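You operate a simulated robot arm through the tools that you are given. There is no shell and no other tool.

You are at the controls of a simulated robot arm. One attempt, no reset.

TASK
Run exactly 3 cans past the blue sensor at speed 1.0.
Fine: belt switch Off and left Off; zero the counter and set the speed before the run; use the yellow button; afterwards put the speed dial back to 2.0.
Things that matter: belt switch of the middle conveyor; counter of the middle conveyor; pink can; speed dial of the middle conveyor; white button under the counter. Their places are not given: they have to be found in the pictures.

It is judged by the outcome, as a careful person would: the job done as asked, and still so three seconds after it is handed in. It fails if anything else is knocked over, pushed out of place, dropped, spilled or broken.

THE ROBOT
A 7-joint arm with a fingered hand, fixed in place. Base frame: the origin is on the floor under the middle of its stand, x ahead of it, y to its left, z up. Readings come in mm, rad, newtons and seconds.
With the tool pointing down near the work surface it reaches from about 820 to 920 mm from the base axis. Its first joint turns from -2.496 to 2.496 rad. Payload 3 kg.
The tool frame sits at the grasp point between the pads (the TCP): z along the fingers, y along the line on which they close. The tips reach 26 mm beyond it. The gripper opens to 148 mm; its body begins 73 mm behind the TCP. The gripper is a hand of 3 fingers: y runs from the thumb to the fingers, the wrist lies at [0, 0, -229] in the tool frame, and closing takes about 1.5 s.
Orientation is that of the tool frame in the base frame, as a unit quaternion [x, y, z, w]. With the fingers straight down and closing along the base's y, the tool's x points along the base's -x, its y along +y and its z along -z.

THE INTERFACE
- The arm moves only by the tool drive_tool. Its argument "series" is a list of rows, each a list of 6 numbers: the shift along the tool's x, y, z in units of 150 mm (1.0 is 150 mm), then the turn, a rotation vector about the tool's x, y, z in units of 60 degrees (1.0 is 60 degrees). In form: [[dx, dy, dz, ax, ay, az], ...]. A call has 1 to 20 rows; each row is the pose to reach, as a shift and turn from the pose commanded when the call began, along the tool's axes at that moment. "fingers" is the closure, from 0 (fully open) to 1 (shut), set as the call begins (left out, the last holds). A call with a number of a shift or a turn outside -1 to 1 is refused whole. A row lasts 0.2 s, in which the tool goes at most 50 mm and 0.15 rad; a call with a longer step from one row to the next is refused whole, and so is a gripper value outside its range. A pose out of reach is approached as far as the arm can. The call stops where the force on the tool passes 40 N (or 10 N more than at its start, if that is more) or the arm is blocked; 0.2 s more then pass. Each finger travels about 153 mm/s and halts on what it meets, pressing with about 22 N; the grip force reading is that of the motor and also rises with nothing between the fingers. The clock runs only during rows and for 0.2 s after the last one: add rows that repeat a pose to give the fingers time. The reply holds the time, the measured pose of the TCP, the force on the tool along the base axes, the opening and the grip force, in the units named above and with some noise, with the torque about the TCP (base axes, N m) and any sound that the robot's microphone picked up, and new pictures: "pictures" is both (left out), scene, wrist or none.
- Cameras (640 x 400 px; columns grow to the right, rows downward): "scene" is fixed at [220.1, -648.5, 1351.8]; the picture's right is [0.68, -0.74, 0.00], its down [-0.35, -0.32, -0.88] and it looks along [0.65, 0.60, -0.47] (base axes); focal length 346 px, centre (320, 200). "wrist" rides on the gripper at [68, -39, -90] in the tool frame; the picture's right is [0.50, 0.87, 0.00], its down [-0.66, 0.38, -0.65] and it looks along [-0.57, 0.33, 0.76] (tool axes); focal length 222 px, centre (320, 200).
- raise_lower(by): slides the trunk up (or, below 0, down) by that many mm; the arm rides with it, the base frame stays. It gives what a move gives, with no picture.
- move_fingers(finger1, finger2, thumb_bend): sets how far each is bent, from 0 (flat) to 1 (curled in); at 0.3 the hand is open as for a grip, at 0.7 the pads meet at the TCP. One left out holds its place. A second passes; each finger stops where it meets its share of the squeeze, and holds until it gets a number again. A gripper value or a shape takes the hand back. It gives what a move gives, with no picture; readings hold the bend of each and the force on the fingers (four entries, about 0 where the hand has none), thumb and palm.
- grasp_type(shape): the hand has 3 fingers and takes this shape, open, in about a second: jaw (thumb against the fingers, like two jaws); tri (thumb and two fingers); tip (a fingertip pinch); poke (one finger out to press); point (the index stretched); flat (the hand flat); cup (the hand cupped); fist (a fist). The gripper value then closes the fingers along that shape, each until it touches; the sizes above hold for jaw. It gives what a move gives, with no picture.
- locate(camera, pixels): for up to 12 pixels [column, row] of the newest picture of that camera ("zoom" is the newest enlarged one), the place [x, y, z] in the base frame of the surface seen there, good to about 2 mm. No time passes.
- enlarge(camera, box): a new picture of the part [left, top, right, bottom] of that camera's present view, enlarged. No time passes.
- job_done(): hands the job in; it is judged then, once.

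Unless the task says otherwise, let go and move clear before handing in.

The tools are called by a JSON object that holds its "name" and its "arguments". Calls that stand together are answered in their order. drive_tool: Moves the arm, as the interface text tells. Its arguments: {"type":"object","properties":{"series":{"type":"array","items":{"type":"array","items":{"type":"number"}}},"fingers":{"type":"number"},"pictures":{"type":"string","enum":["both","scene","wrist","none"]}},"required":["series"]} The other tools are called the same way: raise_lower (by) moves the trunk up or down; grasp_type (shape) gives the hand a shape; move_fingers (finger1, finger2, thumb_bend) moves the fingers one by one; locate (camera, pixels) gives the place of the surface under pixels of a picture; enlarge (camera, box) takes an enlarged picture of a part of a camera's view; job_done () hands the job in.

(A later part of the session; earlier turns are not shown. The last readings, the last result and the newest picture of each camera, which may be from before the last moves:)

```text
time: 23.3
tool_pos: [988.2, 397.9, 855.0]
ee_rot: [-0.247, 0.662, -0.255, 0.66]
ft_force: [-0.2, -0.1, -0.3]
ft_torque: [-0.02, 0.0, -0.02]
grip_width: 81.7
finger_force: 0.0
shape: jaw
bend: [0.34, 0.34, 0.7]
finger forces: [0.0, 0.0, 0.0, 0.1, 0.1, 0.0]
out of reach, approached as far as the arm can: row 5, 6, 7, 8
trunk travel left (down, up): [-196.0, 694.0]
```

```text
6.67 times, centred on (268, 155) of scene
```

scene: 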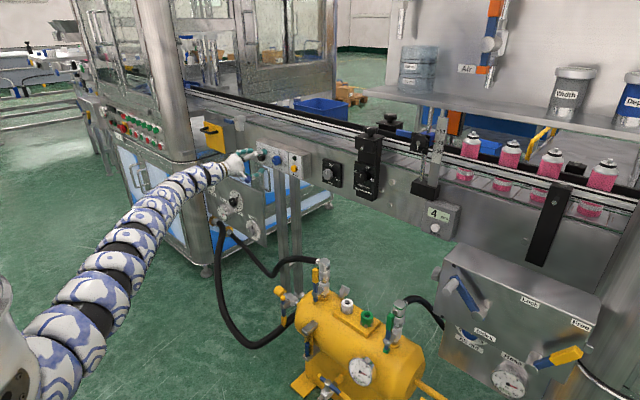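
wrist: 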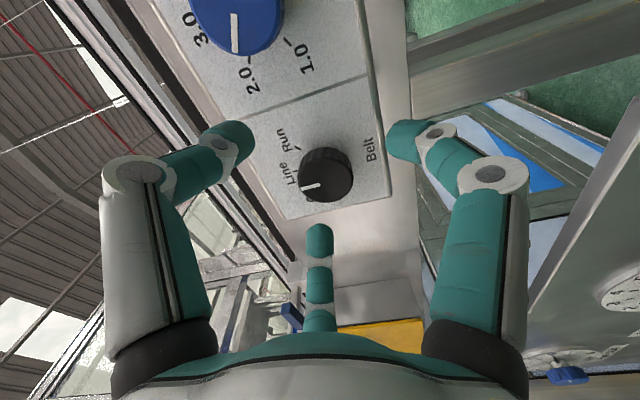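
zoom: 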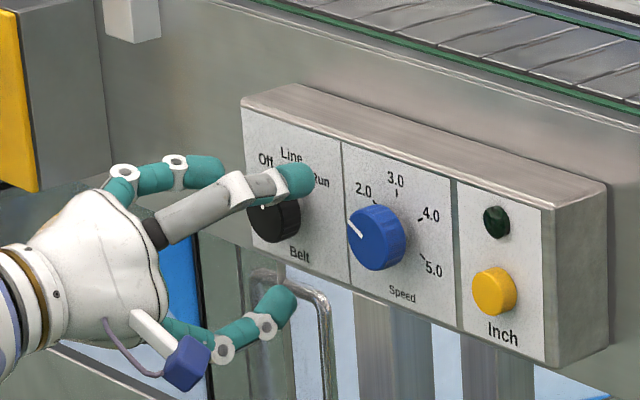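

Raising the trunk gave no gain (wrist radius now 857), so the arm is simply stretched with the tool square to the panel. I'll back off 30 mm and yaw the tool about 15° to the left, toward the radial direction, to win reach.

{"name": "drive_tool", "arguments": {"series": [[0, 0, -0.1, 0, 0, 0], [0, 0, -0.2, 0, 0, 0], [0, 0, -0.2, -0.062, -0.0555, 0], [0, 0, -0.2, -0.124, -0.111, 0], [0, 0, -0.2, -0.186, -0.1665, 0], [0, 0, -0.2, -0.186, -0.1665, 0]]}}

```text
time: 24.7
tool_pos: [960.3, 397.2, 855.3]
ee_rot: [-0.331, 0.624, -0.167, 0.688]
ft_force: [-0.3, -0.4, -0.3]
ft_torque: [-0.01, 0.01, 0.01]
grip_width: 81.9
finger_force: 0.0
shape: jaw
bend: [0.34, 0.34, 0.7]
finger forces: [0.0, 0.0, 0.1, 0.0, 0.0, 0.0]
trunk travel left (down, up): [-196.0, 694.0]
```

scene: 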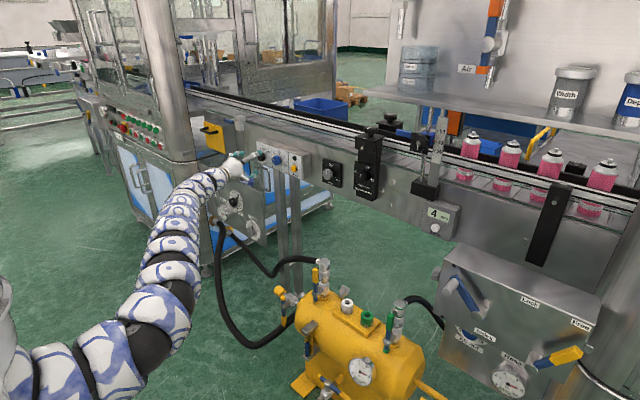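
wrist: 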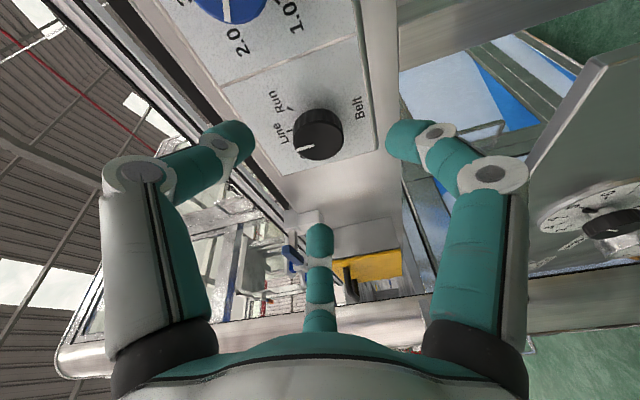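

Yawing 14° gave slack (the arm bows more now), with the knob still in clear view at wrist (320, 135). I'll move in to the knob axis again at TCP x≈1006.

{"name": "drive_tool", "arguments": {"series": [[0.02, -0.009, 0.06, 0, 0, 0], [0.025, -0.009, 0.12, 0, 0, 0], [0.025, -0.009, 0.18, 0, 0, 0], [0.025, -0.009, 0.24, 0, 0, 0], [0.025, -0.009, 0.309, 0, 0, 0], [0.025, -0.009, 0.309, 0, 0, 0]]}}

{"name": "enlarge", "arguments": {"camera": "wrist", "box": [200, 60, 440, 260]}}

{"name": "enlarge", "arguments": {"camera": "scene", "box": [220, 125, 316, 185]}}

```text
time: 26.1
tool_pos: [1005.1, 405.4, 854.9]
ee_rot: [-0.332, 0.623, -0.168, 0.688]
ft_force: [-13.1, -3.6, 0.3]
ft_torque: [0.12, -0.43, -0.54]
grip_width: 81.8
finger_force: 0.1
shape: jaw
bend: [0.34, 0.34, 0.7]
finger forces: [0.1, 0.0, 0.0, 0.1, 12.7, 0.0]
trunk travel left (down, up): [-196.0, 694.0]
```

scene: 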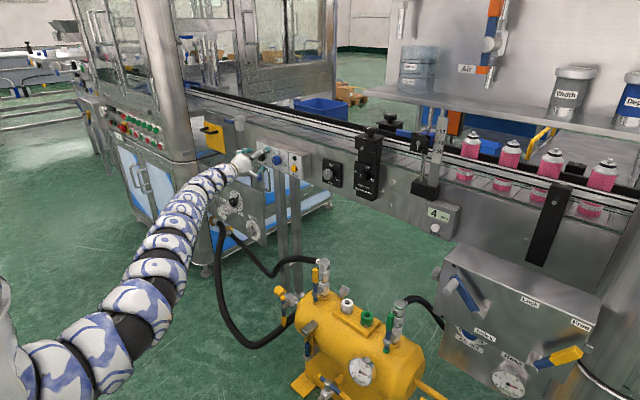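
wrist: 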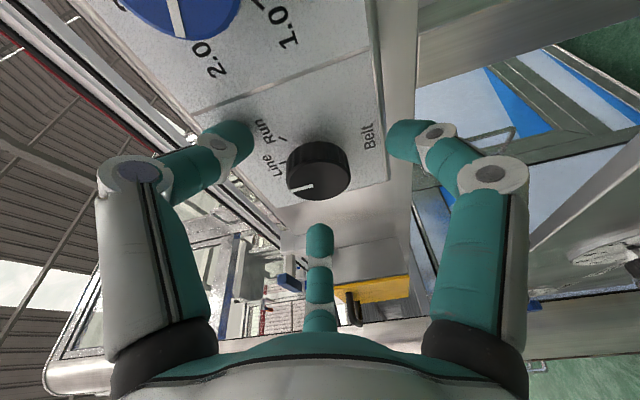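

```text
2.00 times, centred on (320, 160) of wrist
```

zoom: 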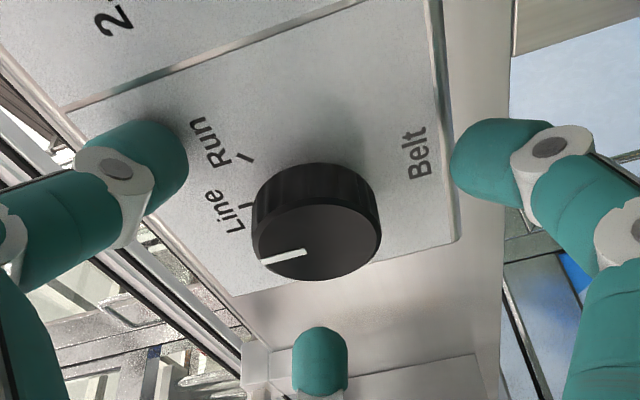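

```text
6.67 times, centred on (268, 155) of scene
```

zoom: 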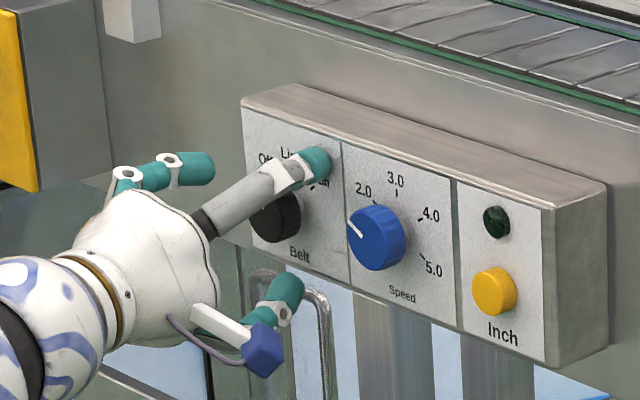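

The TCP now reaches (1005, 405), but the thumb tip presses the panel with 12.7 N because of the yaw. I'll back off, raise the tool 75 mm and then lower the trunk 75 mm to level shoulder and wrist, which gives extra reach for turning.

{"name": "drive_tool", "arguments": {"series": [[-0.017, 0.018, -0.097, 0, 0, 0], [-0.033, 0.037, -0.193, 0, 0, 0], [-0.05, 0.055, -0.29, 0, 0, 0], [-0.112, 0.0, -0.29, 0, 0, 0], [-0.175, -0.056, -0.29, 0, 0, 0], [-0.237, -0.111, -0.29, 0, 0, 0], [-0.299, -0.166, -0.29, 0, 0, 0], [-0.362, -0.222, -0.29, 0, 0, 0], [-0.424, -0.277, -0.29, 0, 0, 0], [-0.424, -0.277, -0.29, 0, 0, 0]], "pictures": "none"}}

{"name": "raise_lower", "arguments": {"by": -75}}

```text
time: 28.3
tool_pos: [959.4, 406.3, 928.2]
ee_rot: [-0.331, 0.624, -0.168, 0.688]
ft_force: [0.6, -0.9, -0.1]
ft_torque: [0.0, 0.0, -0.05]
grip_width: 81.5
finger_force: 0.0
shape: jaw
bend: [0.34, 0.34, 0.7]
finger forces: [0.1, 0.0, 0.0, 0.0, 0.1, 0.0]
trunk travel left (down, up): [-196.0, 694.0]
```

```text
time: 29.4
tool_pos: [959.9, 407.6, 854.2]
ee_rot: [-0.332, 0.624, -0.168, 0.688]
ft_force: [-0.1, -1.0, -0.5]
ft_torque: [-0.02, 0.01, 0.01]
grip_width: 81.9
finger_force: 0.0
shape: jaw
bend: [0.34, 0.34, 0.7]
finger forces: [0.1, 0.0, 0.1, 0.0, 0.1, 0.1]
trunk travel left (down, up): [-121.0, 769.0]
```

The trunk is down 75 mm and the tool is back in front of the knob at (960, 407, 854). I'll pre-roll the hand +22° about the knob axis and narrow the fingers to about 55 mm.

{"name": "drive_tool", "arguments": {"series": [[0, 0, 0, 0.015, -0.017, 0.089], [0, 0, 0, 0.03, -0.033, 0.178], [0, 0, 0, 0.0455, -0.05, 0.267], [0, 0, 0, 0.0607, -0.067, 0.3555], [0, 0, 0, 0.0607, -0.067, 0.3555]], "fingers": 0.63}}

{"name": "enlarge", "arguments": {"camera": "wrist", "box": [200, 60, 440, 260]}}

{"name": "enlarge", "arguments": {"camera": "scene", "box": [220, 125, 316, 185]}}

```text
time: 30.6
tool_pos: [960.2, 405.8, 853.8]
ee_rot: [-0.194, 0.644, -0.044, 0.738]
ft_force: [-1.2, 0.2, -0.7]
ft_torque: [-0.02, -0.03, 0.02]
grip_width: 55.0
finger_force: 0.1
shape: jaw
bend: [0.77, 0.77, 0.7]
finger forces: [0.1, 0.1, 0.0, 0.0, 0.0, 0.1]
trunk travel left (down, up): [-121.0, 769.0]
```

scene: 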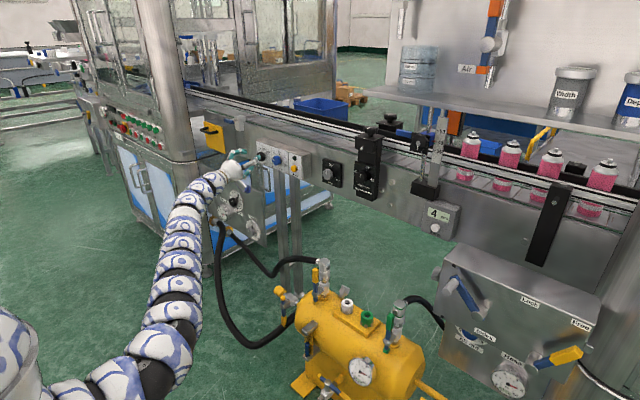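
wrist: 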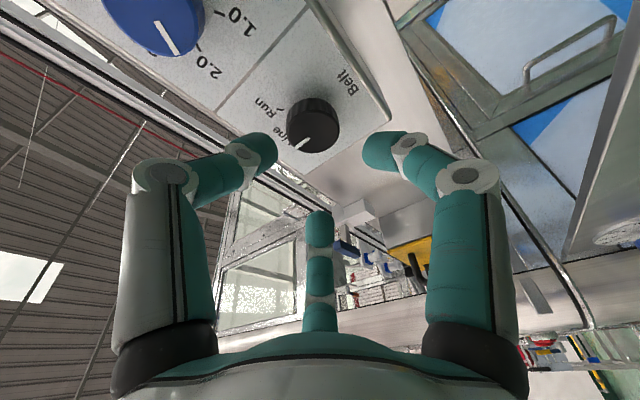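

```text
2.00 times, centred on (320, 160) of wrist
```

zoom: 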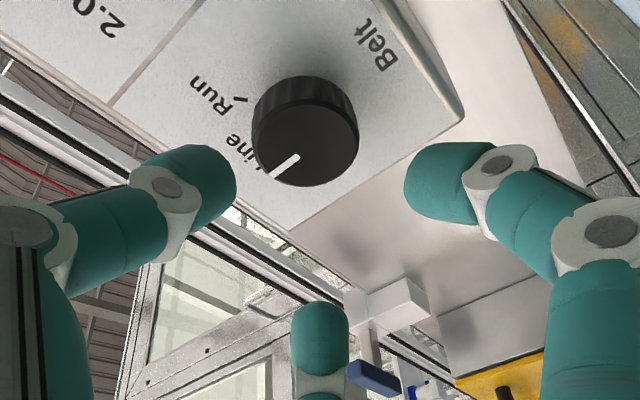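

```text
6.67 times, centred on (268, 155) of scene
```

zoom: 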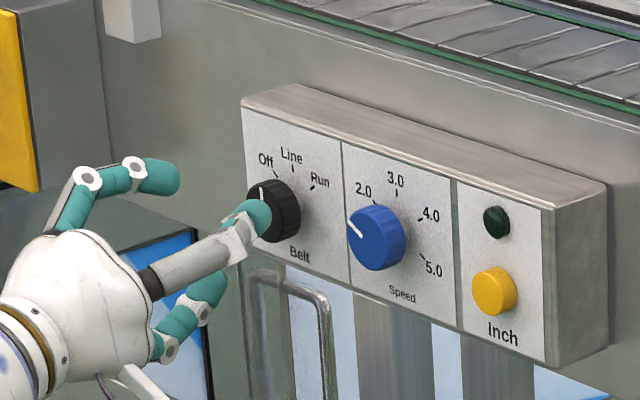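

The hand is rolled and 55 mm open, with the knob centred beyond the fingertips at wrist (312, 125). I'll measure where the fingertips are relative to the knob before advancing.

{"name": "locate", "arguments": {"camera": "wrist", "pixels": [[272, 150], [262, 142], [368, 152], [372, 142], [320, 214], [320, 222], [312, 128], [302, 142], [317, 152], [338, 122], [288, 128]]}}

```text
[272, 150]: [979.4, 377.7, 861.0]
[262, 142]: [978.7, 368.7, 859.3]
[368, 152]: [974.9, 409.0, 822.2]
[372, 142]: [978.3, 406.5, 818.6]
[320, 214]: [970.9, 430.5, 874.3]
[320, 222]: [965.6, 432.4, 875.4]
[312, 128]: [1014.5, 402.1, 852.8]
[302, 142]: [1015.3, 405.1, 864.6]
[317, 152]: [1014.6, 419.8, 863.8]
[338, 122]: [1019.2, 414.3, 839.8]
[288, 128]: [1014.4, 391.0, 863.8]
```

The fingertips sit about 20 mm ahead of the TCP and clear of the knob (radius 17) on all sides. I'll advance straight along x to TCP x≈1009 around the knob.

{"name": "drive_tool", "arguments": {"series": [[0.011, -0.012, 0.063, 0, 0, 0], [0.023, -0.024, 0.126, 0, 0, 0], [0.034, -0.037, 0.188, 0, 0, 0], [0.046, -0.049, 0.251, 0, 0, 0], [0.052, -0.055, 0.283, 0, 0, 0], [0.057, -0.061, 0.314, 0, 0, 0], [0.057, -0.061, 0.314, 0, 0, 0]]}}

{"name": "enlarge", "arguments": {"camera": "wrist", "box": [200, 60, 440, 260]}}

{"name": "enlarge", "arguments": {"camera": "scene", "box": [220, 125, 316, 185]}}

```text
time: 32.2
tool_pos: [1007.7, 404.9, 855.0]
ee_rot: [-0.194, 0.644, -0.045, 0.739]
ft_force: [-21.8, -6.7, -0.9]
ft_torque: [0.04, -0.2, -0.87]
grip_width: 56.7
finger_force: 0.0
shape: jaw
bend: [0.77, 0.77, 0.71]
finger forces: [0.1, 0.0, 0.0, 0.0, 22.1, 0.0]
trunk travel left (down, up): [-121.0, 769.0]
```

scene: 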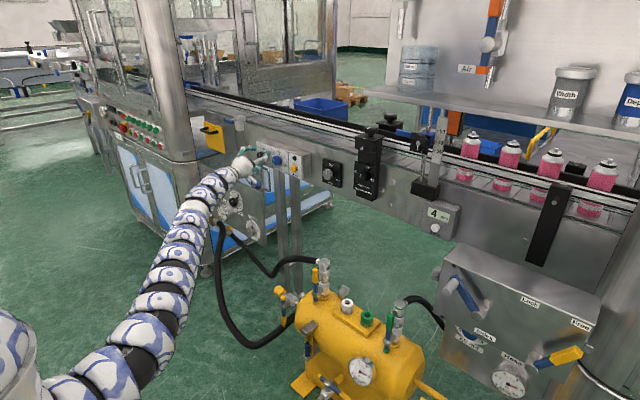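
wrist: 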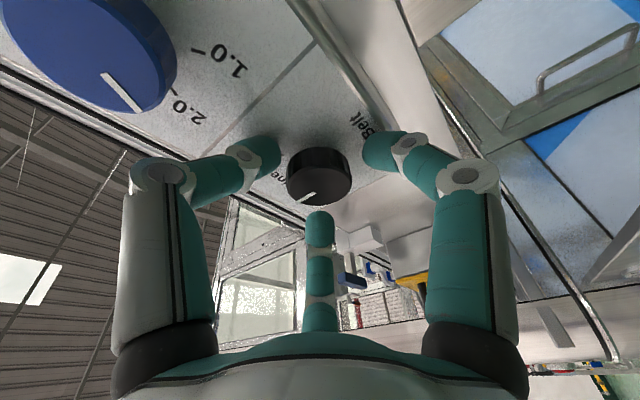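

```text
2.00 times, centred on (320, 160) of wrist
```

zoom: 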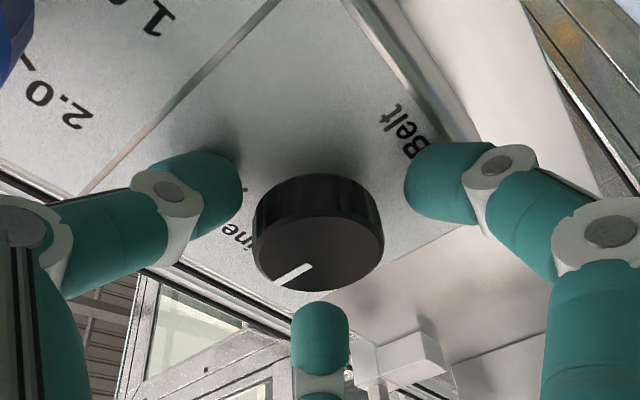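

```text
6.67 times, centred on (268, 155) of scene
```

zoom: 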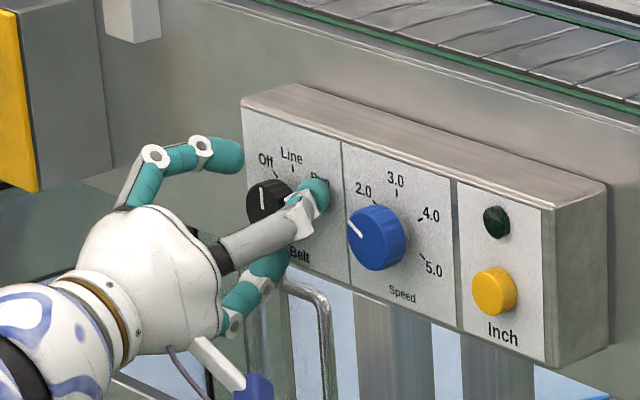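

The thumb tip touches the panel (22 N), so I'll back off 6 mm and then close the fingers on the knob.

{"name": "drive_tool", "arguments": {"series": [[-0.007, 0.0075, -0.04, 0, 0, 0], [-0.007, 0.0075, -0.04, 0, 0, 0]], "pictures": "none"}}

{"name": "drive_tool", "arguments": {"series": [[0, 0, 0, 0, 0, 0], [0, 0, 0, 0, 0, 0], [0, 0, 0, 0, 0, 0], [0, 0, 0, 0, 0, 0], [0, 0, 0, 0, 0, 0]], "fingers": 1.0}}

{"name": "enlarge", "arguments": {"camera": "wrist", "box": [200, 60, 440, 260]}}

{"name": "enlarge", "arguments": {"camera": "scene", "box": [220, 125, 316, 185]}}

```text
time: 32.8
tool_pos: [1003.2, 405.2, 854.0]
ee_rot: [-0.195, 0.644, -0.046, 0.738]
ft_force: [-0.1, 0.5, -0.5]
ft_torque: [-0.02, -0.01, -0.01]
grip_width: 55.0
finger_force: 0.1
shape: jaw
bend: [0.77, 0.77, 0.7]
finger forces: [0.1, 0.0, 0.1, 0.1, 0.1, 0.0]
trunk travel left (down, up): [-121.0, 769.0]
```

```text
time: 34.0
tool_pos: [1002.9, 403.7, 854.1]
ee_rot: [-0.194, 0.644, -0.046, 0.738]
ft_force: [8.5, 0.1, 2.9]
ft_torque: [-0.01, 0.0, -0.17]
grip_width: 31.6
finger_force: 22.0
shape: jaw
bend: [0.76, 0.75, 0.7]
finger forces: [18.7, 18.7, 0.1, 0.0, 20.9, 0.0]
trunk travel left (down, up): [-121.0, 769.0]
```

scene: 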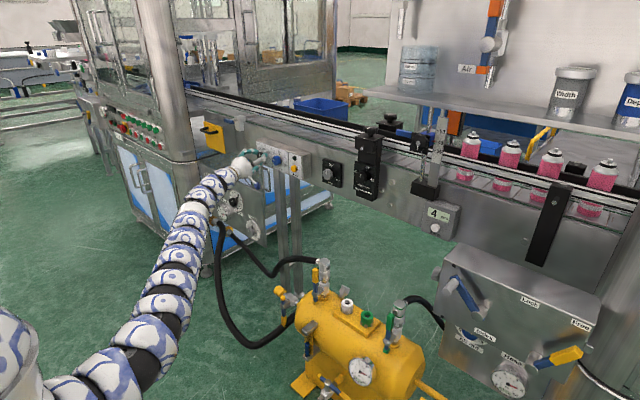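
wrist: 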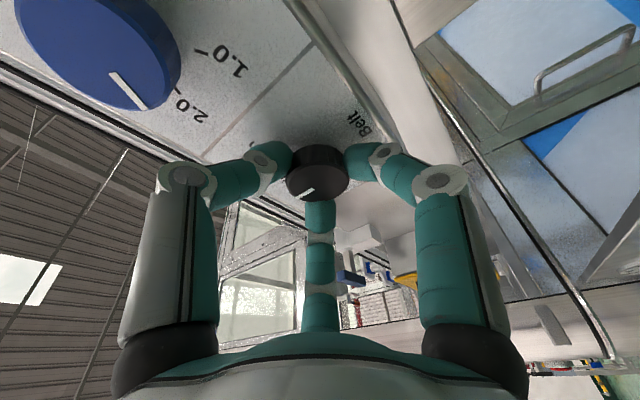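

```text
2.00 times, centred on (320, 160) of wrist
```

zoom: 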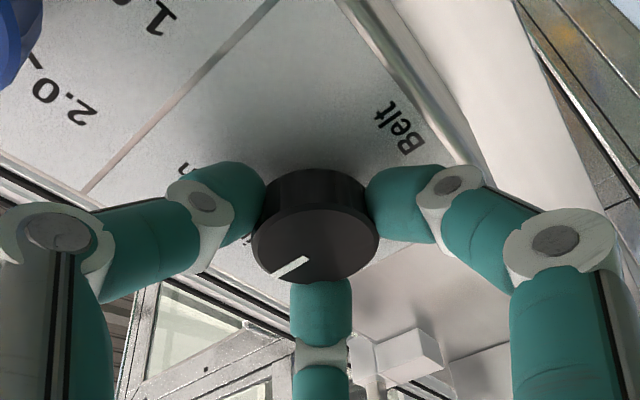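

```text
6.67 times, centred on (268, 155) of scene
```

zoom: 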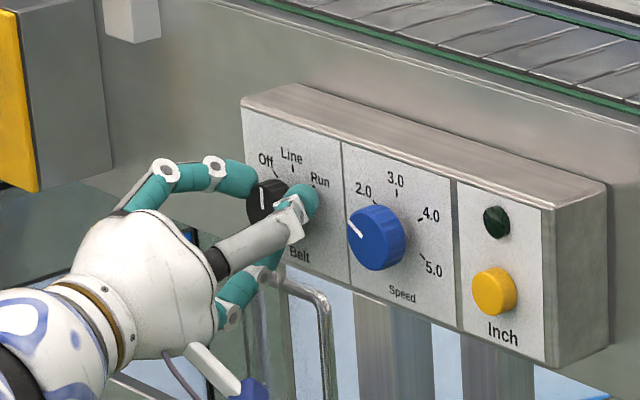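

All three fingers grip the knob at about 19-21 N (width 31.6). I'll turn the hand 45° counter-clockwise about the knob axis, from Line to Off.

{"name": "drive_tool", "arguments": {"series": [[0, 0, 0, -0.016, 0.017, -0.091], [0, 0, 0, -0.031, 0.035, -0.182], [0, 0, 0, -0.047, 0.052, -0.272], [0, 0, 0, -0.0625, 0.0695, -0.363], [0, 0, 0, -0.078, 0.087, -0.454], [0, 0, 0, -0.094, 0.104, -0.545], [0, 0, 0, -0.109, 0.122, -0.635], [0, 0, 0, -0.125, 0.139, -0.726], [0, 0, 0, -0.125, 0.139, -0.726]]}}

{"name": "enlarge", "arguments": {"camera": "wrist", "box": [200, 60, 440, 260]}}

{"name": "enlarge", "arguments": {"camera": "scene", "box": [220, 125, 316, 185]}}

```text
time: 36.0
tool_pos: [1002.8, 405.0, 854.2]
ee_rot: [-0.462, 0.578, -0.288, 0.607]
ft_force: [6.5, -5.3, 0.0]
ft_torque: [-0.05, -0.11, -0.25]
grip_width: 31.4
finger_force: 21.7
shape: jaw
bend: [0.75, 0.75, 0.7]
finger forces: [22.8, 17.9, 0.1, 0.1, 22.9, 0.0]
trunk travel left (down, up): [-121.0, 769.0]
```

scene: 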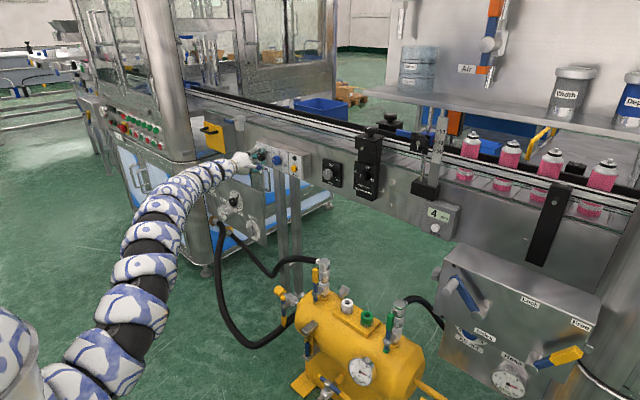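
wrist: 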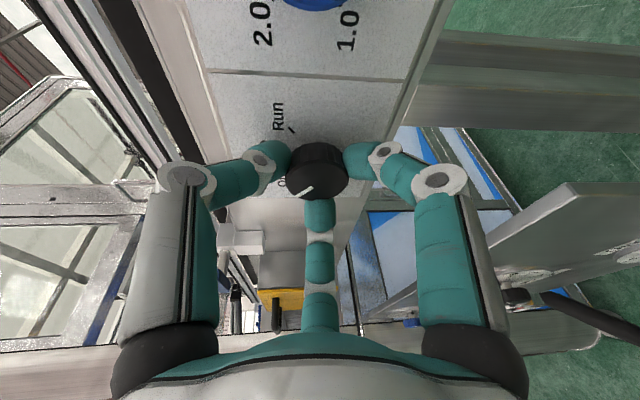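

```text
2.00 times, centred on (320, 160) of wrist
```

zoom: 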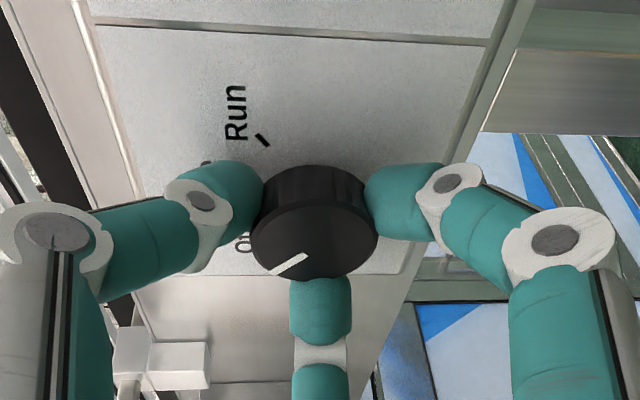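

```text
6.67 times, centred on (268, 155) of scene
```

zoom: 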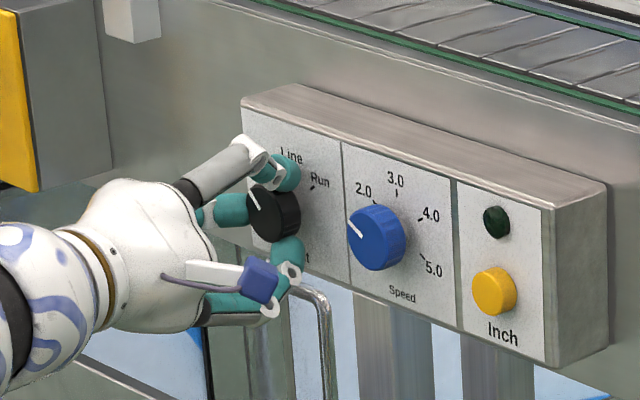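

The knob turned with the hand (pointer still at the same place relative to the fingers). I'll measure the pointer's direction before letting go.

{"name": "locate", "arguments": {"camera": "wrist", "pixels": [[298, 195], [311, 188], [318, 180], [304, 192]]}}

{"name": "enlarge", "arguments": {"camera": "scene", "box": [248, 135, 280, 155]}}

```text
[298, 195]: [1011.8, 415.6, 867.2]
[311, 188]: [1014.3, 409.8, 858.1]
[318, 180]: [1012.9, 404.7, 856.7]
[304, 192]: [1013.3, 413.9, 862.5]
```

```text
16.00 times, centred on (264, 145) of scene
```

zoom: 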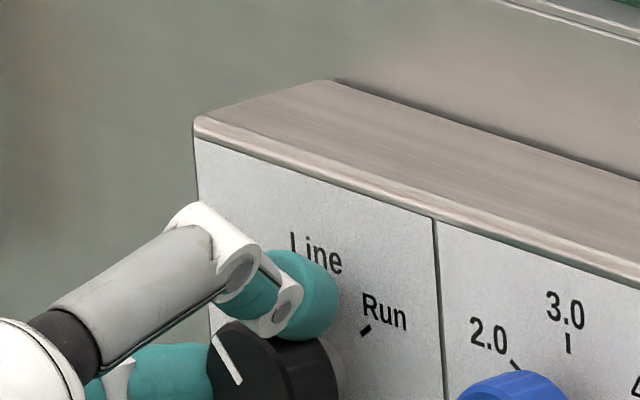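

The pointer stands at roughly 37-40°, a little short of the Off mark at 45°. I'll turn 6° more and then measure after opening.

{"name": "drive_tool", "arguments": {"series": [[0, 0, 0, -0.0083, 0.0092, -0.0484], [0, 0, 0, -0.0167, 0.0185, -0.0968], [0, 0, 0, -0.0167, 0.0185, -0.0968]], "pictures": "none"}}

{"name": "drive_tool", "arguments": {"series": [[0, 0, 0, 0, 0, 0], [0, 0, 0, 0, 0, 0], [0, 0, 0, 0, 0, 0]], "fingers": 0.55}}

{"name": "enlarge", "arguments": {"camera": "wrist", "box": [240, 100, 400, 220]}}

```text
time: 36.8
tool_pos: [1003.0, 405.1, 853.7]
ee_rot: [-0.494, 0.562, -0.318, 0.582]
ft_force: [7.2, -5.3, 1.9]
ft_torque: [0.01, -0.14, -0.23]
grip_width: 31.5
finger_force: 22.1
shape: jaw
bend: [0.75, 0.75, 0.7]
finger forces: [21.5, 18.3, 0.1, 0.0, 23.6, 0.0]
trunk travel left (down, up): [-121.0, 769.0]
```

```text
time: 37.6
tool_pos: [1002.0, 406.1, 854.1]
ee_rot: [-0.494, 0.562, -0.317, 0.583]
ft_force: [-0.2, 0.6, 0.2]
ft_torque: [-0.05, 0.0, -0.02]
grip_width: 65.7
finger_force: 0.0
shape: jaw
bend: [0.39, 0.39, 0.7]
finger forces: [0.0, 0.0, 0.1, 0.0, 0.1, 0.0]
trunk travel left (down, up): [-121.0, 769.0]
```

scene: 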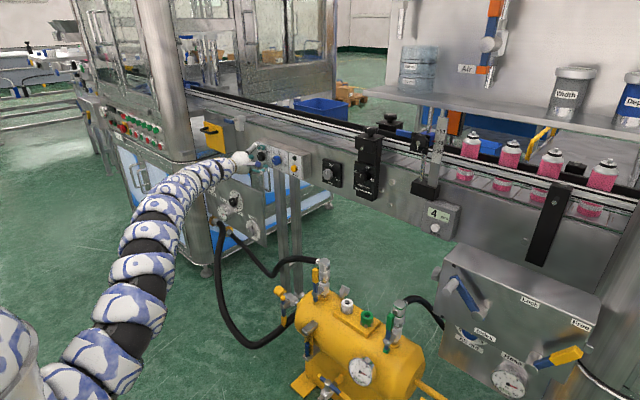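
wrist: 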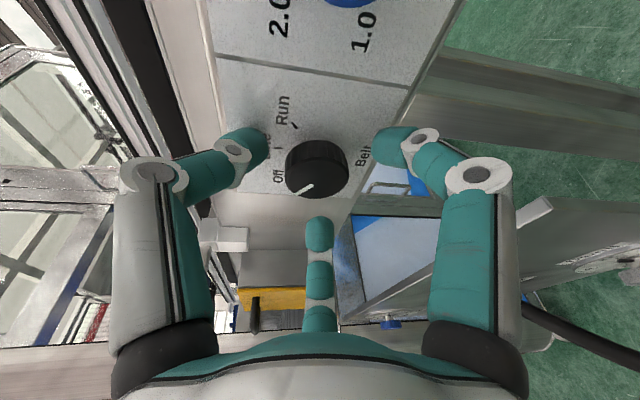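

```text
3.33 times, centred on (320, 160) of wrist
```

zoom: 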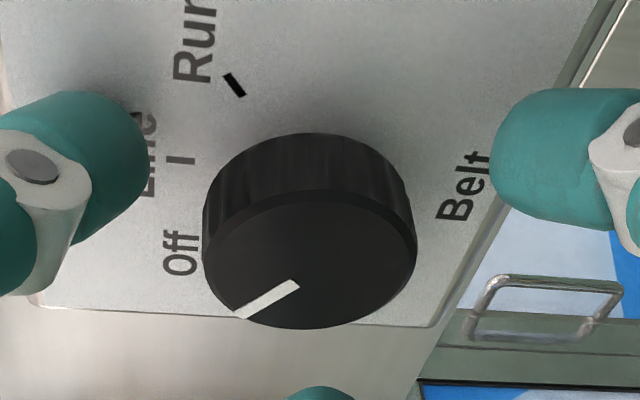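

{"name": "locate", "arguments": {"camera": "zoom", "pixels": [[240, 312], [268, 298], [295, 284], [310, 262], [210, 250], [413, 250], [320, 325], [310, 195]]}}

```text
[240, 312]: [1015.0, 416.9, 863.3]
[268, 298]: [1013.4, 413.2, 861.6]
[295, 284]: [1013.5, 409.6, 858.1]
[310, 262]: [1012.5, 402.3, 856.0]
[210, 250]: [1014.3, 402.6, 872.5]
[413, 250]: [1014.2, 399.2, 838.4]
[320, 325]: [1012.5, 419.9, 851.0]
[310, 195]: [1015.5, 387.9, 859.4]
```

The pointer now reads around 50-55° by the wrist view, so I'll back the hand off to see the knob clearly from both cameras and check where it settled.

{"name": "drive_tool", "arguments": {"series": [[-0.017, 0.019, -0.1, 0, 0, 0], [-0.035, 0.039, -0.2, 0, 0, 0], [-0.052, 0.058, -0.303, 0, 0, 0], [-0.052, 0.058, -0.303, 0, 0, 0]]}}

{"name": "enlarge", "arguments": {"camera": "wrist", "box": [240, 60, 400, 180]}}

{"name": "enlarge", "arguments": {"camera": "scene", "box": [248, 140, 288, 165]}}

```text
time: 38.6
tool_pos: [954.9, 406.0, 854.8]
ee_rot: [-0.494, 0.563, -0.318, 0.581]
ft_force: [1.2, -0.3, -0.1]
ft_torque: [-0.02, 0.0, 0.0]
grip_width: 66.0
finger_force: 0.1
shape: jaw
bend: [0.39, 0.39, 0.7]
finger forces: [0.1, 0.1, 0.0, 0.0, 0.0, 0.0]
trunk travel left (down, up): [-121.0, 769.0]
```

scene: 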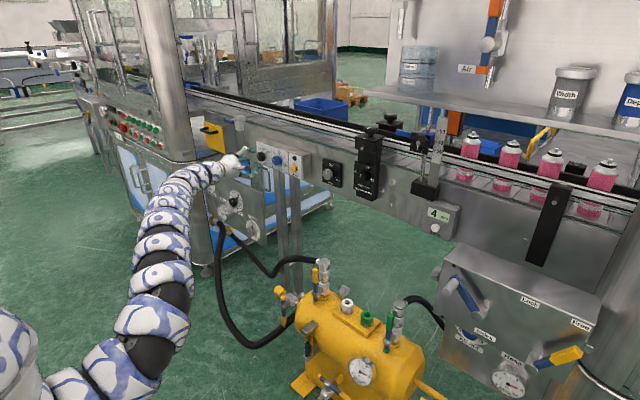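
wrist: 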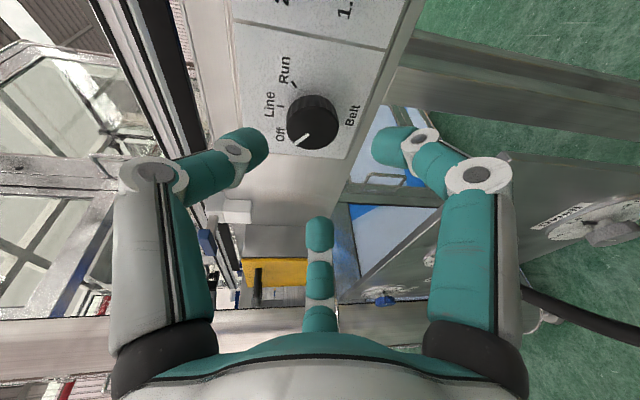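

```text
3.33 times, centred on (320, 120) of wrist
```

zoom: 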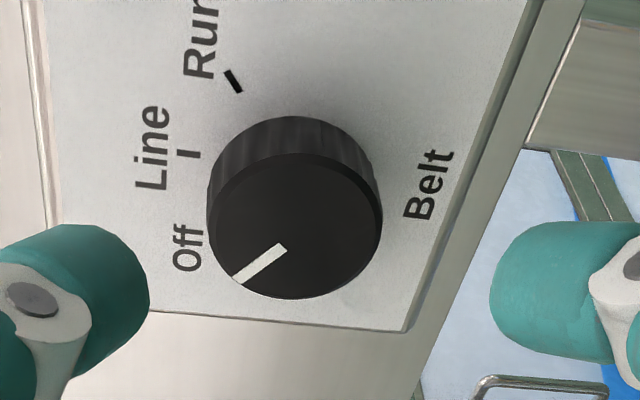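

```text
16.00 times, centred on (268, 152) of scene
```

zoom: 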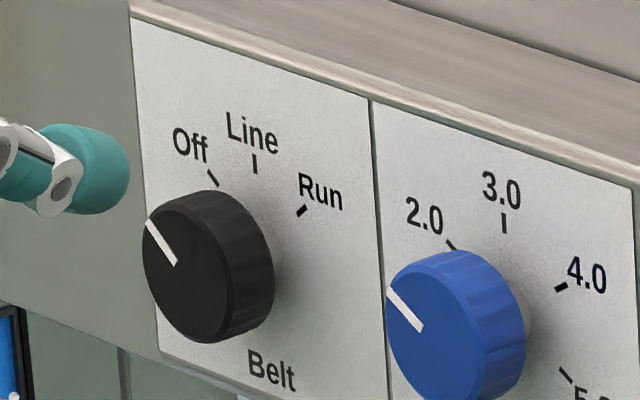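

The Belt pointer now points at the Off mark (scene zoom pointer (149,222)-(177,264) versus Off tick (212,178)). I'll measure both the Belt and Speed pointers precisely from this close view.

{"name": "locate", "arguments": {"camera": "zoom", "pixels": [[150, 223], [163, 243], [176, 262], [213, 178], [254, 163], [302, 211], [390, 291], [405, 309], [420, 328], [452, 245], [504, 223], [561, 288]]}}

{"name": "enlarge", "arguments": {"camera": "scene", "box": [264, 145, 304, 175]}}

```text
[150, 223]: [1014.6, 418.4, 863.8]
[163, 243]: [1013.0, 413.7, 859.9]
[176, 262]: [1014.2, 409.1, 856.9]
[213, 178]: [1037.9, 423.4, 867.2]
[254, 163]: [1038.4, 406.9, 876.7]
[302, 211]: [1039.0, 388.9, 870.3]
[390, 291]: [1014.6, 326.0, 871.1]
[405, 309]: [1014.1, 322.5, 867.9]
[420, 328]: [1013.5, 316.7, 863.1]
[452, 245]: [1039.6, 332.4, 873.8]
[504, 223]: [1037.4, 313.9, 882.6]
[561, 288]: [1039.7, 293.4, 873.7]
```

```text
13.33 times, centred on (284, 160) of scene
```

zoom: 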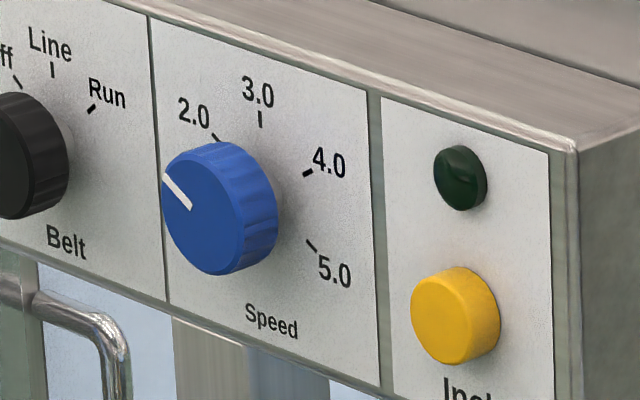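

The Belt knob rests at the Off mark (within about 5°) and the Speed pointer lines up with 2.0. I'll leave the switch there and move over in front of the Speed dial, squaring the tool to the panel as I go.

{"name": "drive_tool", "arguments": {"series": [[0.1, -0.041, -0.005, 0.03, 0.027, 0], [0.2, -0.082, -0.011, 0.06, 0.054, 0], [0.3, -0.123, -0.016, 0.09, 0.081, 0], [0.4, -0.165, -0.022, 0.12, 0.108, 0], [0.5, -0.206, -0.027, 0.15, 0.135, 0], [0.594, -0.247, -0.033, 0.18, 0.162, 0], [0.594, -0.247, -0.033, 0.18, 0.162, 0]]}}

```text
time: 40.2
tool_pos: [972.2, 309.3, 858.7]
ee_rot: [-0.408, 0.577, -0.41, 0.576]
ft_force: [-0.4, 0.5, 0.3]
ft_torque: [0.01, -0.01, 0.02]
grip_width: 66.3
finger_force: 0.1
shape: jaw
bend: [0.39, 0.39, 0.7]
finger forces: [0.0, 0.0, 0.0, 0.0, 0.1, 0.0]
trunk travel left (down, up): [-121.0, 769.0]
```

scene: 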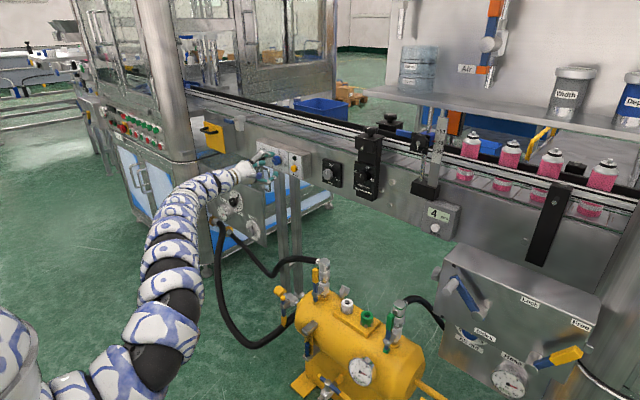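
wrist: 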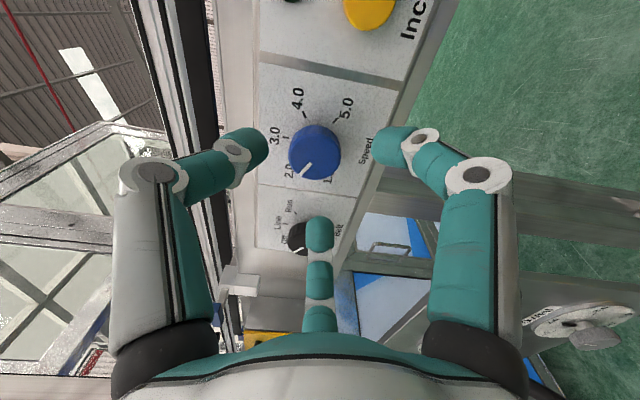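

The hand is square in front of the Speed dial (wrist (315, 150)), and the Inch button shows at (368, 10). I'll pre-roll the hand +54° so there is room for the counter-clockwise turn to 1.0.

{"name": "drive_tool", "arguments": {"series": [[0, 0, 0, 0, 0, 0.128], [0, 0, 0, 0, 0, 0.257], [0, 0, 0, 0, 0, 0.386], [0, 0, 0, 0, 0, 0.514], [0, 0, 0, 0, 0, 0.643], [0, 0, 0, 0, 0, 0.771], [0, 0, 0, 0, 0, 0.9], [0, 0, 0, 0, 0, 0.9]]}}

{"name": "enlarge", "arguments": {"camera": "wrist", "box": [200, 60, 440, 260]}}

```text
time: 42.0
tool_pos: [971.8, 312.5, 858.5]
ee_rot: [-0.101, 0.699, -0.103, 0.7]
ft_force: [-1.4, 0.5, 0.2]
ft_torque: [-0.01, -0.02, 0.01]
grip_width: 66.2
finger_force: 0.0
shape: jaw
bend: [0.39, 0.39, 0.7]
finger forces: [0.0, 0.1, 0.0, 0.1, 0.0, 0.0]
trunk travel left (down, up): [-121.0, 769.0]
```

scene: 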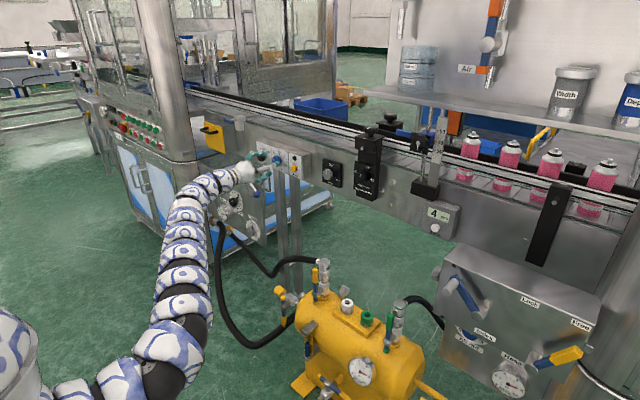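
wrist: 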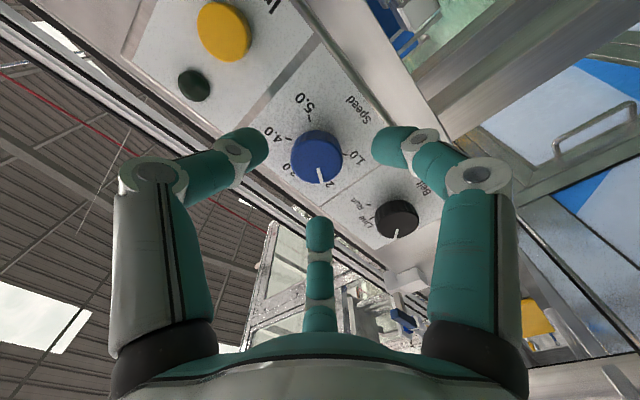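

```text
2.00 times, centred on (320, 160) of wrist
```

zoom: 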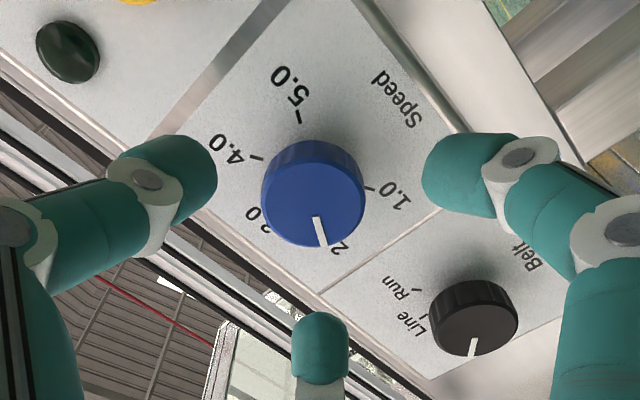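

The wrist view now shows the whole dial with the 1.0 tick at zoom (371, 188) and the pointer at 2.0. I'll measure the ticks, pointer and knob edges to get the exact angle between 2.0 and 1.0.

{"name": "locate", "arguments": {"camera": "zoom", "pixels": [[371, 188], [367, 187], [300, 117], [257, 157], [268, 211], [316, 220], [324, 246], [313, 195], [265, 190], [363, 205], [318, 145], [475, 345]]}}

{"name": "enlarge", "arguments": {"camera": "wrist", "box": [270, 90, 390, 200]}}

```text
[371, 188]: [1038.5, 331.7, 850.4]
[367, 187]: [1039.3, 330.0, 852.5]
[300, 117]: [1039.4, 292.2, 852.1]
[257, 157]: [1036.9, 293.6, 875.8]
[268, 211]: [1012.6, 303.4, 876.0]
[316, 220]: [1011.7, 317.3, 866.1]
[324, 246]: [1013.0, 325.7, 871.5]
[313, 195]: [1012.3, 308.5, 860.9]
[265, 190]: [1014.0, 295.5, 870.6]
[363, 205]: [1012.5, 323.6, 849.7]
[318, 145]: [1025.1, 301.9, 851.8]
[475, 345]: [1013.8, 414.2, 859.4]
```

```text
3.64 times, centred on (330, 145) of wrist
```

zoom: 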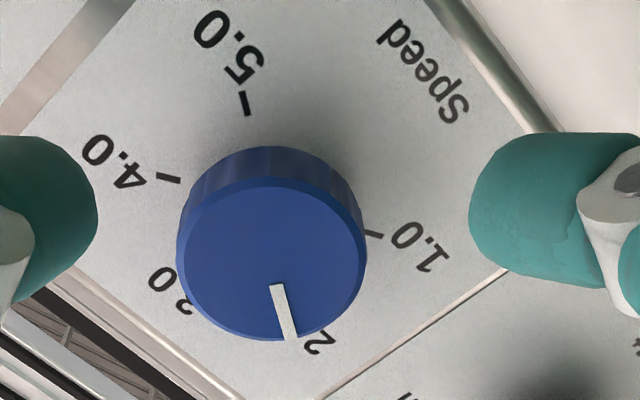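

The ticks for 1.0 and 5.0 lie near z≈851 and those for 2.0 and 4.0 near z≈874, so the spacing is about 55-60°. I'll zoom in on the individual ticks to fix the angle better.

{"name": "enlarge", "arguments": {"camera": "wrist", "box": [334, 138, 366, 162]}}

{"name": "locate", "arguments": {"camera": "zoom", "pixels": [[240, 180], [280, 200], [320, 220], [200, 200]]}}

{"name": "enlarge", "arguments": {"camera": "wrist", "box": [276, 108, 324, 144]}}

```text
16.00 times, centred on (350, 150) of wrist
```

zoom: 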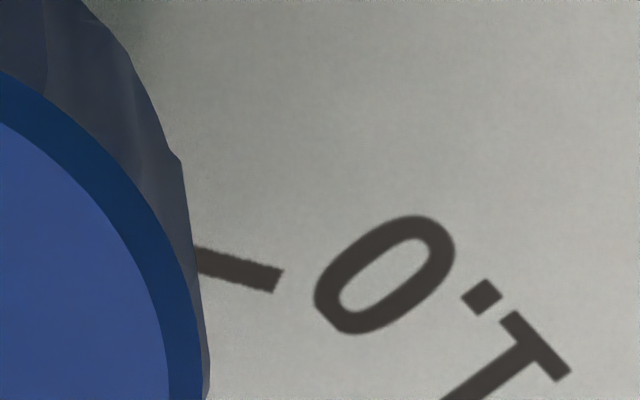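

```text
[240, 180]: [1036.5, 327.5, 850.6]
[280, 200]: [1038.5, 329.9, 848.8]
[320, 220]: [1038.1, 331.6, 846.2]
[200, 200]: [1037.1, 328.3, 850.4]
```

```text
11.11 times, centred on (300, 126) of wrist
```

zoom: 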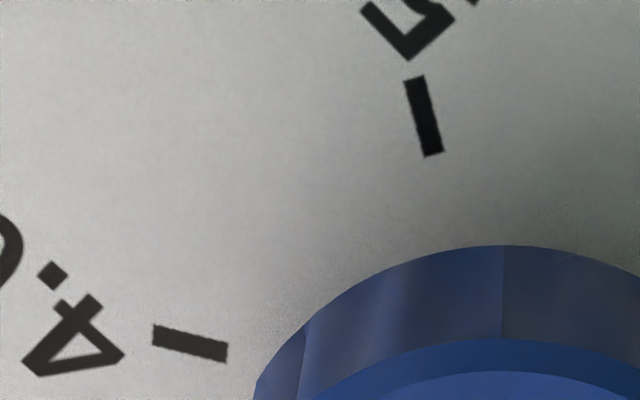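

I can now see both ends of the 4.0 tick (153,333)-(228,353) and of the 5.0 tick (413,78)-(434,155) clearly. By symmetry they give the spacing, so I'll measure them.

{"name": "locate", "arguments": {"camera": "zoom", "pixels": [[153, 334], [172, 339], [190, 343], [209, 348], [228, 353], [413, 78], [419, 97], [424, 117], [429, 136], [434, 155]]}}

{"name": "enlarge", "arguments": {"camera": "scene", "box": [264, 138, 304, 176]}}

```text
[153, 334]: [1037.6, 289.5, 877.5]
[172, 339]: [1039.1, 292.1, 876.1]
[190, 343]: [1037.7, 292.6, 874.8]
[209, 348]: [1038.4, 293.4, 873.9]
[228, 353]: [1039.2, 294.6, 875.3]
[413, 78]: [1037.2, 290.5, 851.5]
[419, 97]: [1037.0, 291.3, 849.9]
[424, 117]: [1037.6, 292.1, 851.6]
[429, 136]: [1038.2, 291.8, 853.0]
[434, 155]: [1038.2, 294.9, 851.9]
```

```text
10.53 times, centred on (284, 157) of scene
```

zoom: 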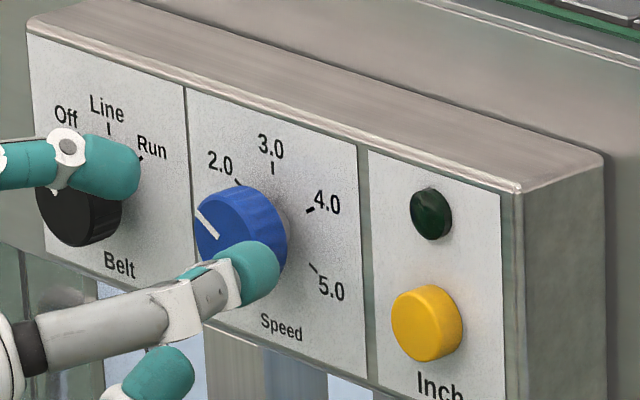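

The ticks give a spacing of 58-60° per unit, and the pointer sits at about 58-60°, i.e. at 2.0. I'll advance straight onto the dial with centre about (311.8, 861).

{"name": "drive_tool", "arguments": {"series": [[-0.016, -0.003, 0.04, 0, 0, 0], [-0.0165, -0.003, 0.09, 0, 0, 0], [-0.0165, -0.003, 0.14, 0, 0, 0], [-0.0165, -0.003, 0.19, 0, 0, 0], [-0.0165, -0.003, 0.225, 0, 0, 0], [-0.0165, -0.003, 0.225, 0, 0, 0]]}}

{"name": "enlarge", "arguments": {"camera": "wrist", "box": [200, 60, 440, 260]}}

```text
time: 43.4
tool_pos: [1006.0, 309.9, 861.0]
ee_rot: [-0.102, 0.699, -0.103, 0.7]
ft_force: [0.1, -0.3, 0.0]
ft_torque: [0.03, 0.0, 0.01]
grip_width: 66.4
finger_force: 0.1
shape: jaw
bend: [0.39, 0.39, 0.7]
finger forces: [0.0, 0.1, 0.0, 0.0, 0.0, 0.1]
trunk travel left (down, up): [-121.0, 769.0]
```

scene: 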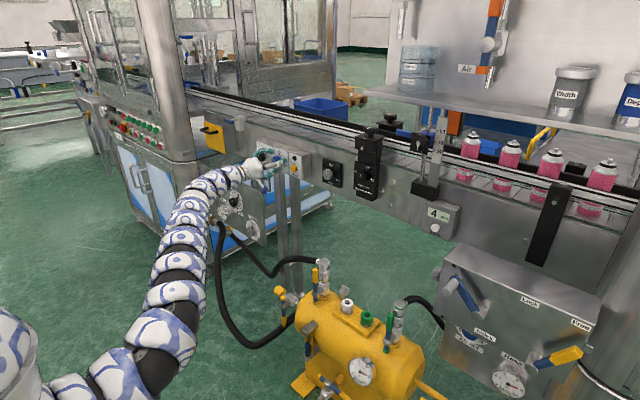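
wrist: 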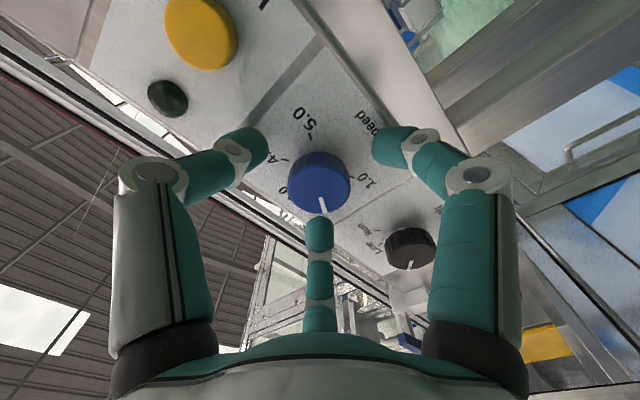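

```text
2.00 times, centred on (320, 160) of wrist
```

zoom: 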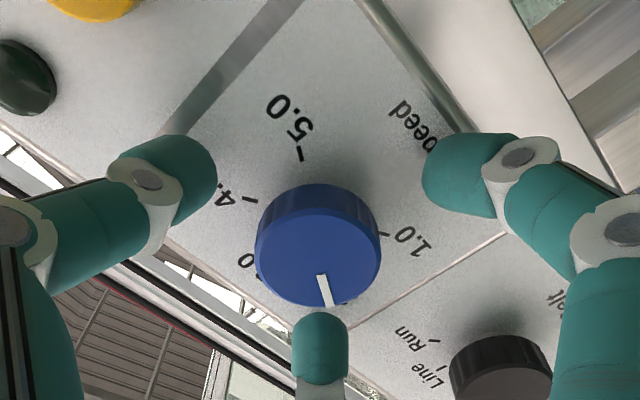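

The fingers surround the dial without touching anything (forces zero). I'll close them on it.

{"name": "drive_tool", "arguments": {"series": [[0, 0, 0, 0, 0, 0], [0, 0, 0, 0, 0, 0], [0, 0, 0, 0, 0, 0], [0, 0, 0, 0, 0, 0], [0, 0, 0, 0, 0, 0]], "fingers": 1.0, "pictures": "wrist"}}

{"name": "enlarge", "arguments": {"camera": "wrist", "box": [240, 100, 400, 220]}}

```text
time: 44.6
tool_pos: [1006.1, 309.3, 862.3]
ee_rot: [-0.102, 0.7, -0.104, 0.7]
ft_force: [3.9, -1.5, 0.3]
ft_torque: [-0.01, 0.03, -0.03]
grip_width: 29.6
finger_force: 22.1
shape: jaw
bend: [0.75, 0.76, 0.7]
finger forces: [19.0, 19.7, 0.1, 0.0, 19.9, 0.1]
trunk travel left (down, up): [-121.0, 769.0]
```

wrist: 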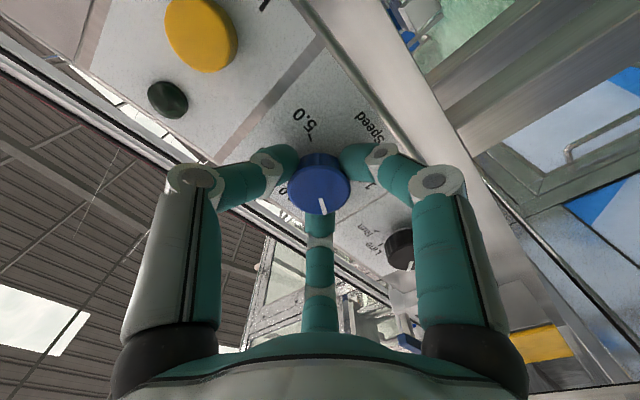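

```text
3.33 times, centred on (320, 160) of wrist
```

zoom: 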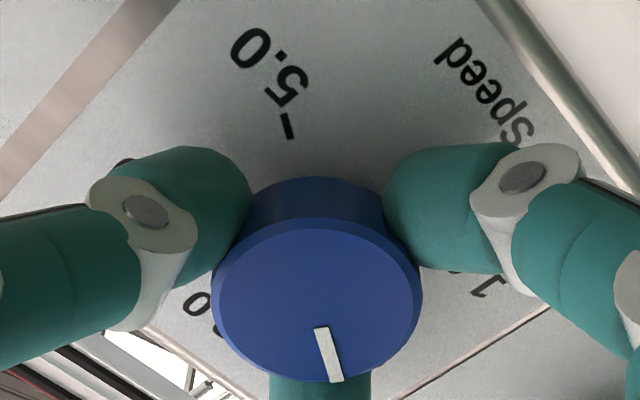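

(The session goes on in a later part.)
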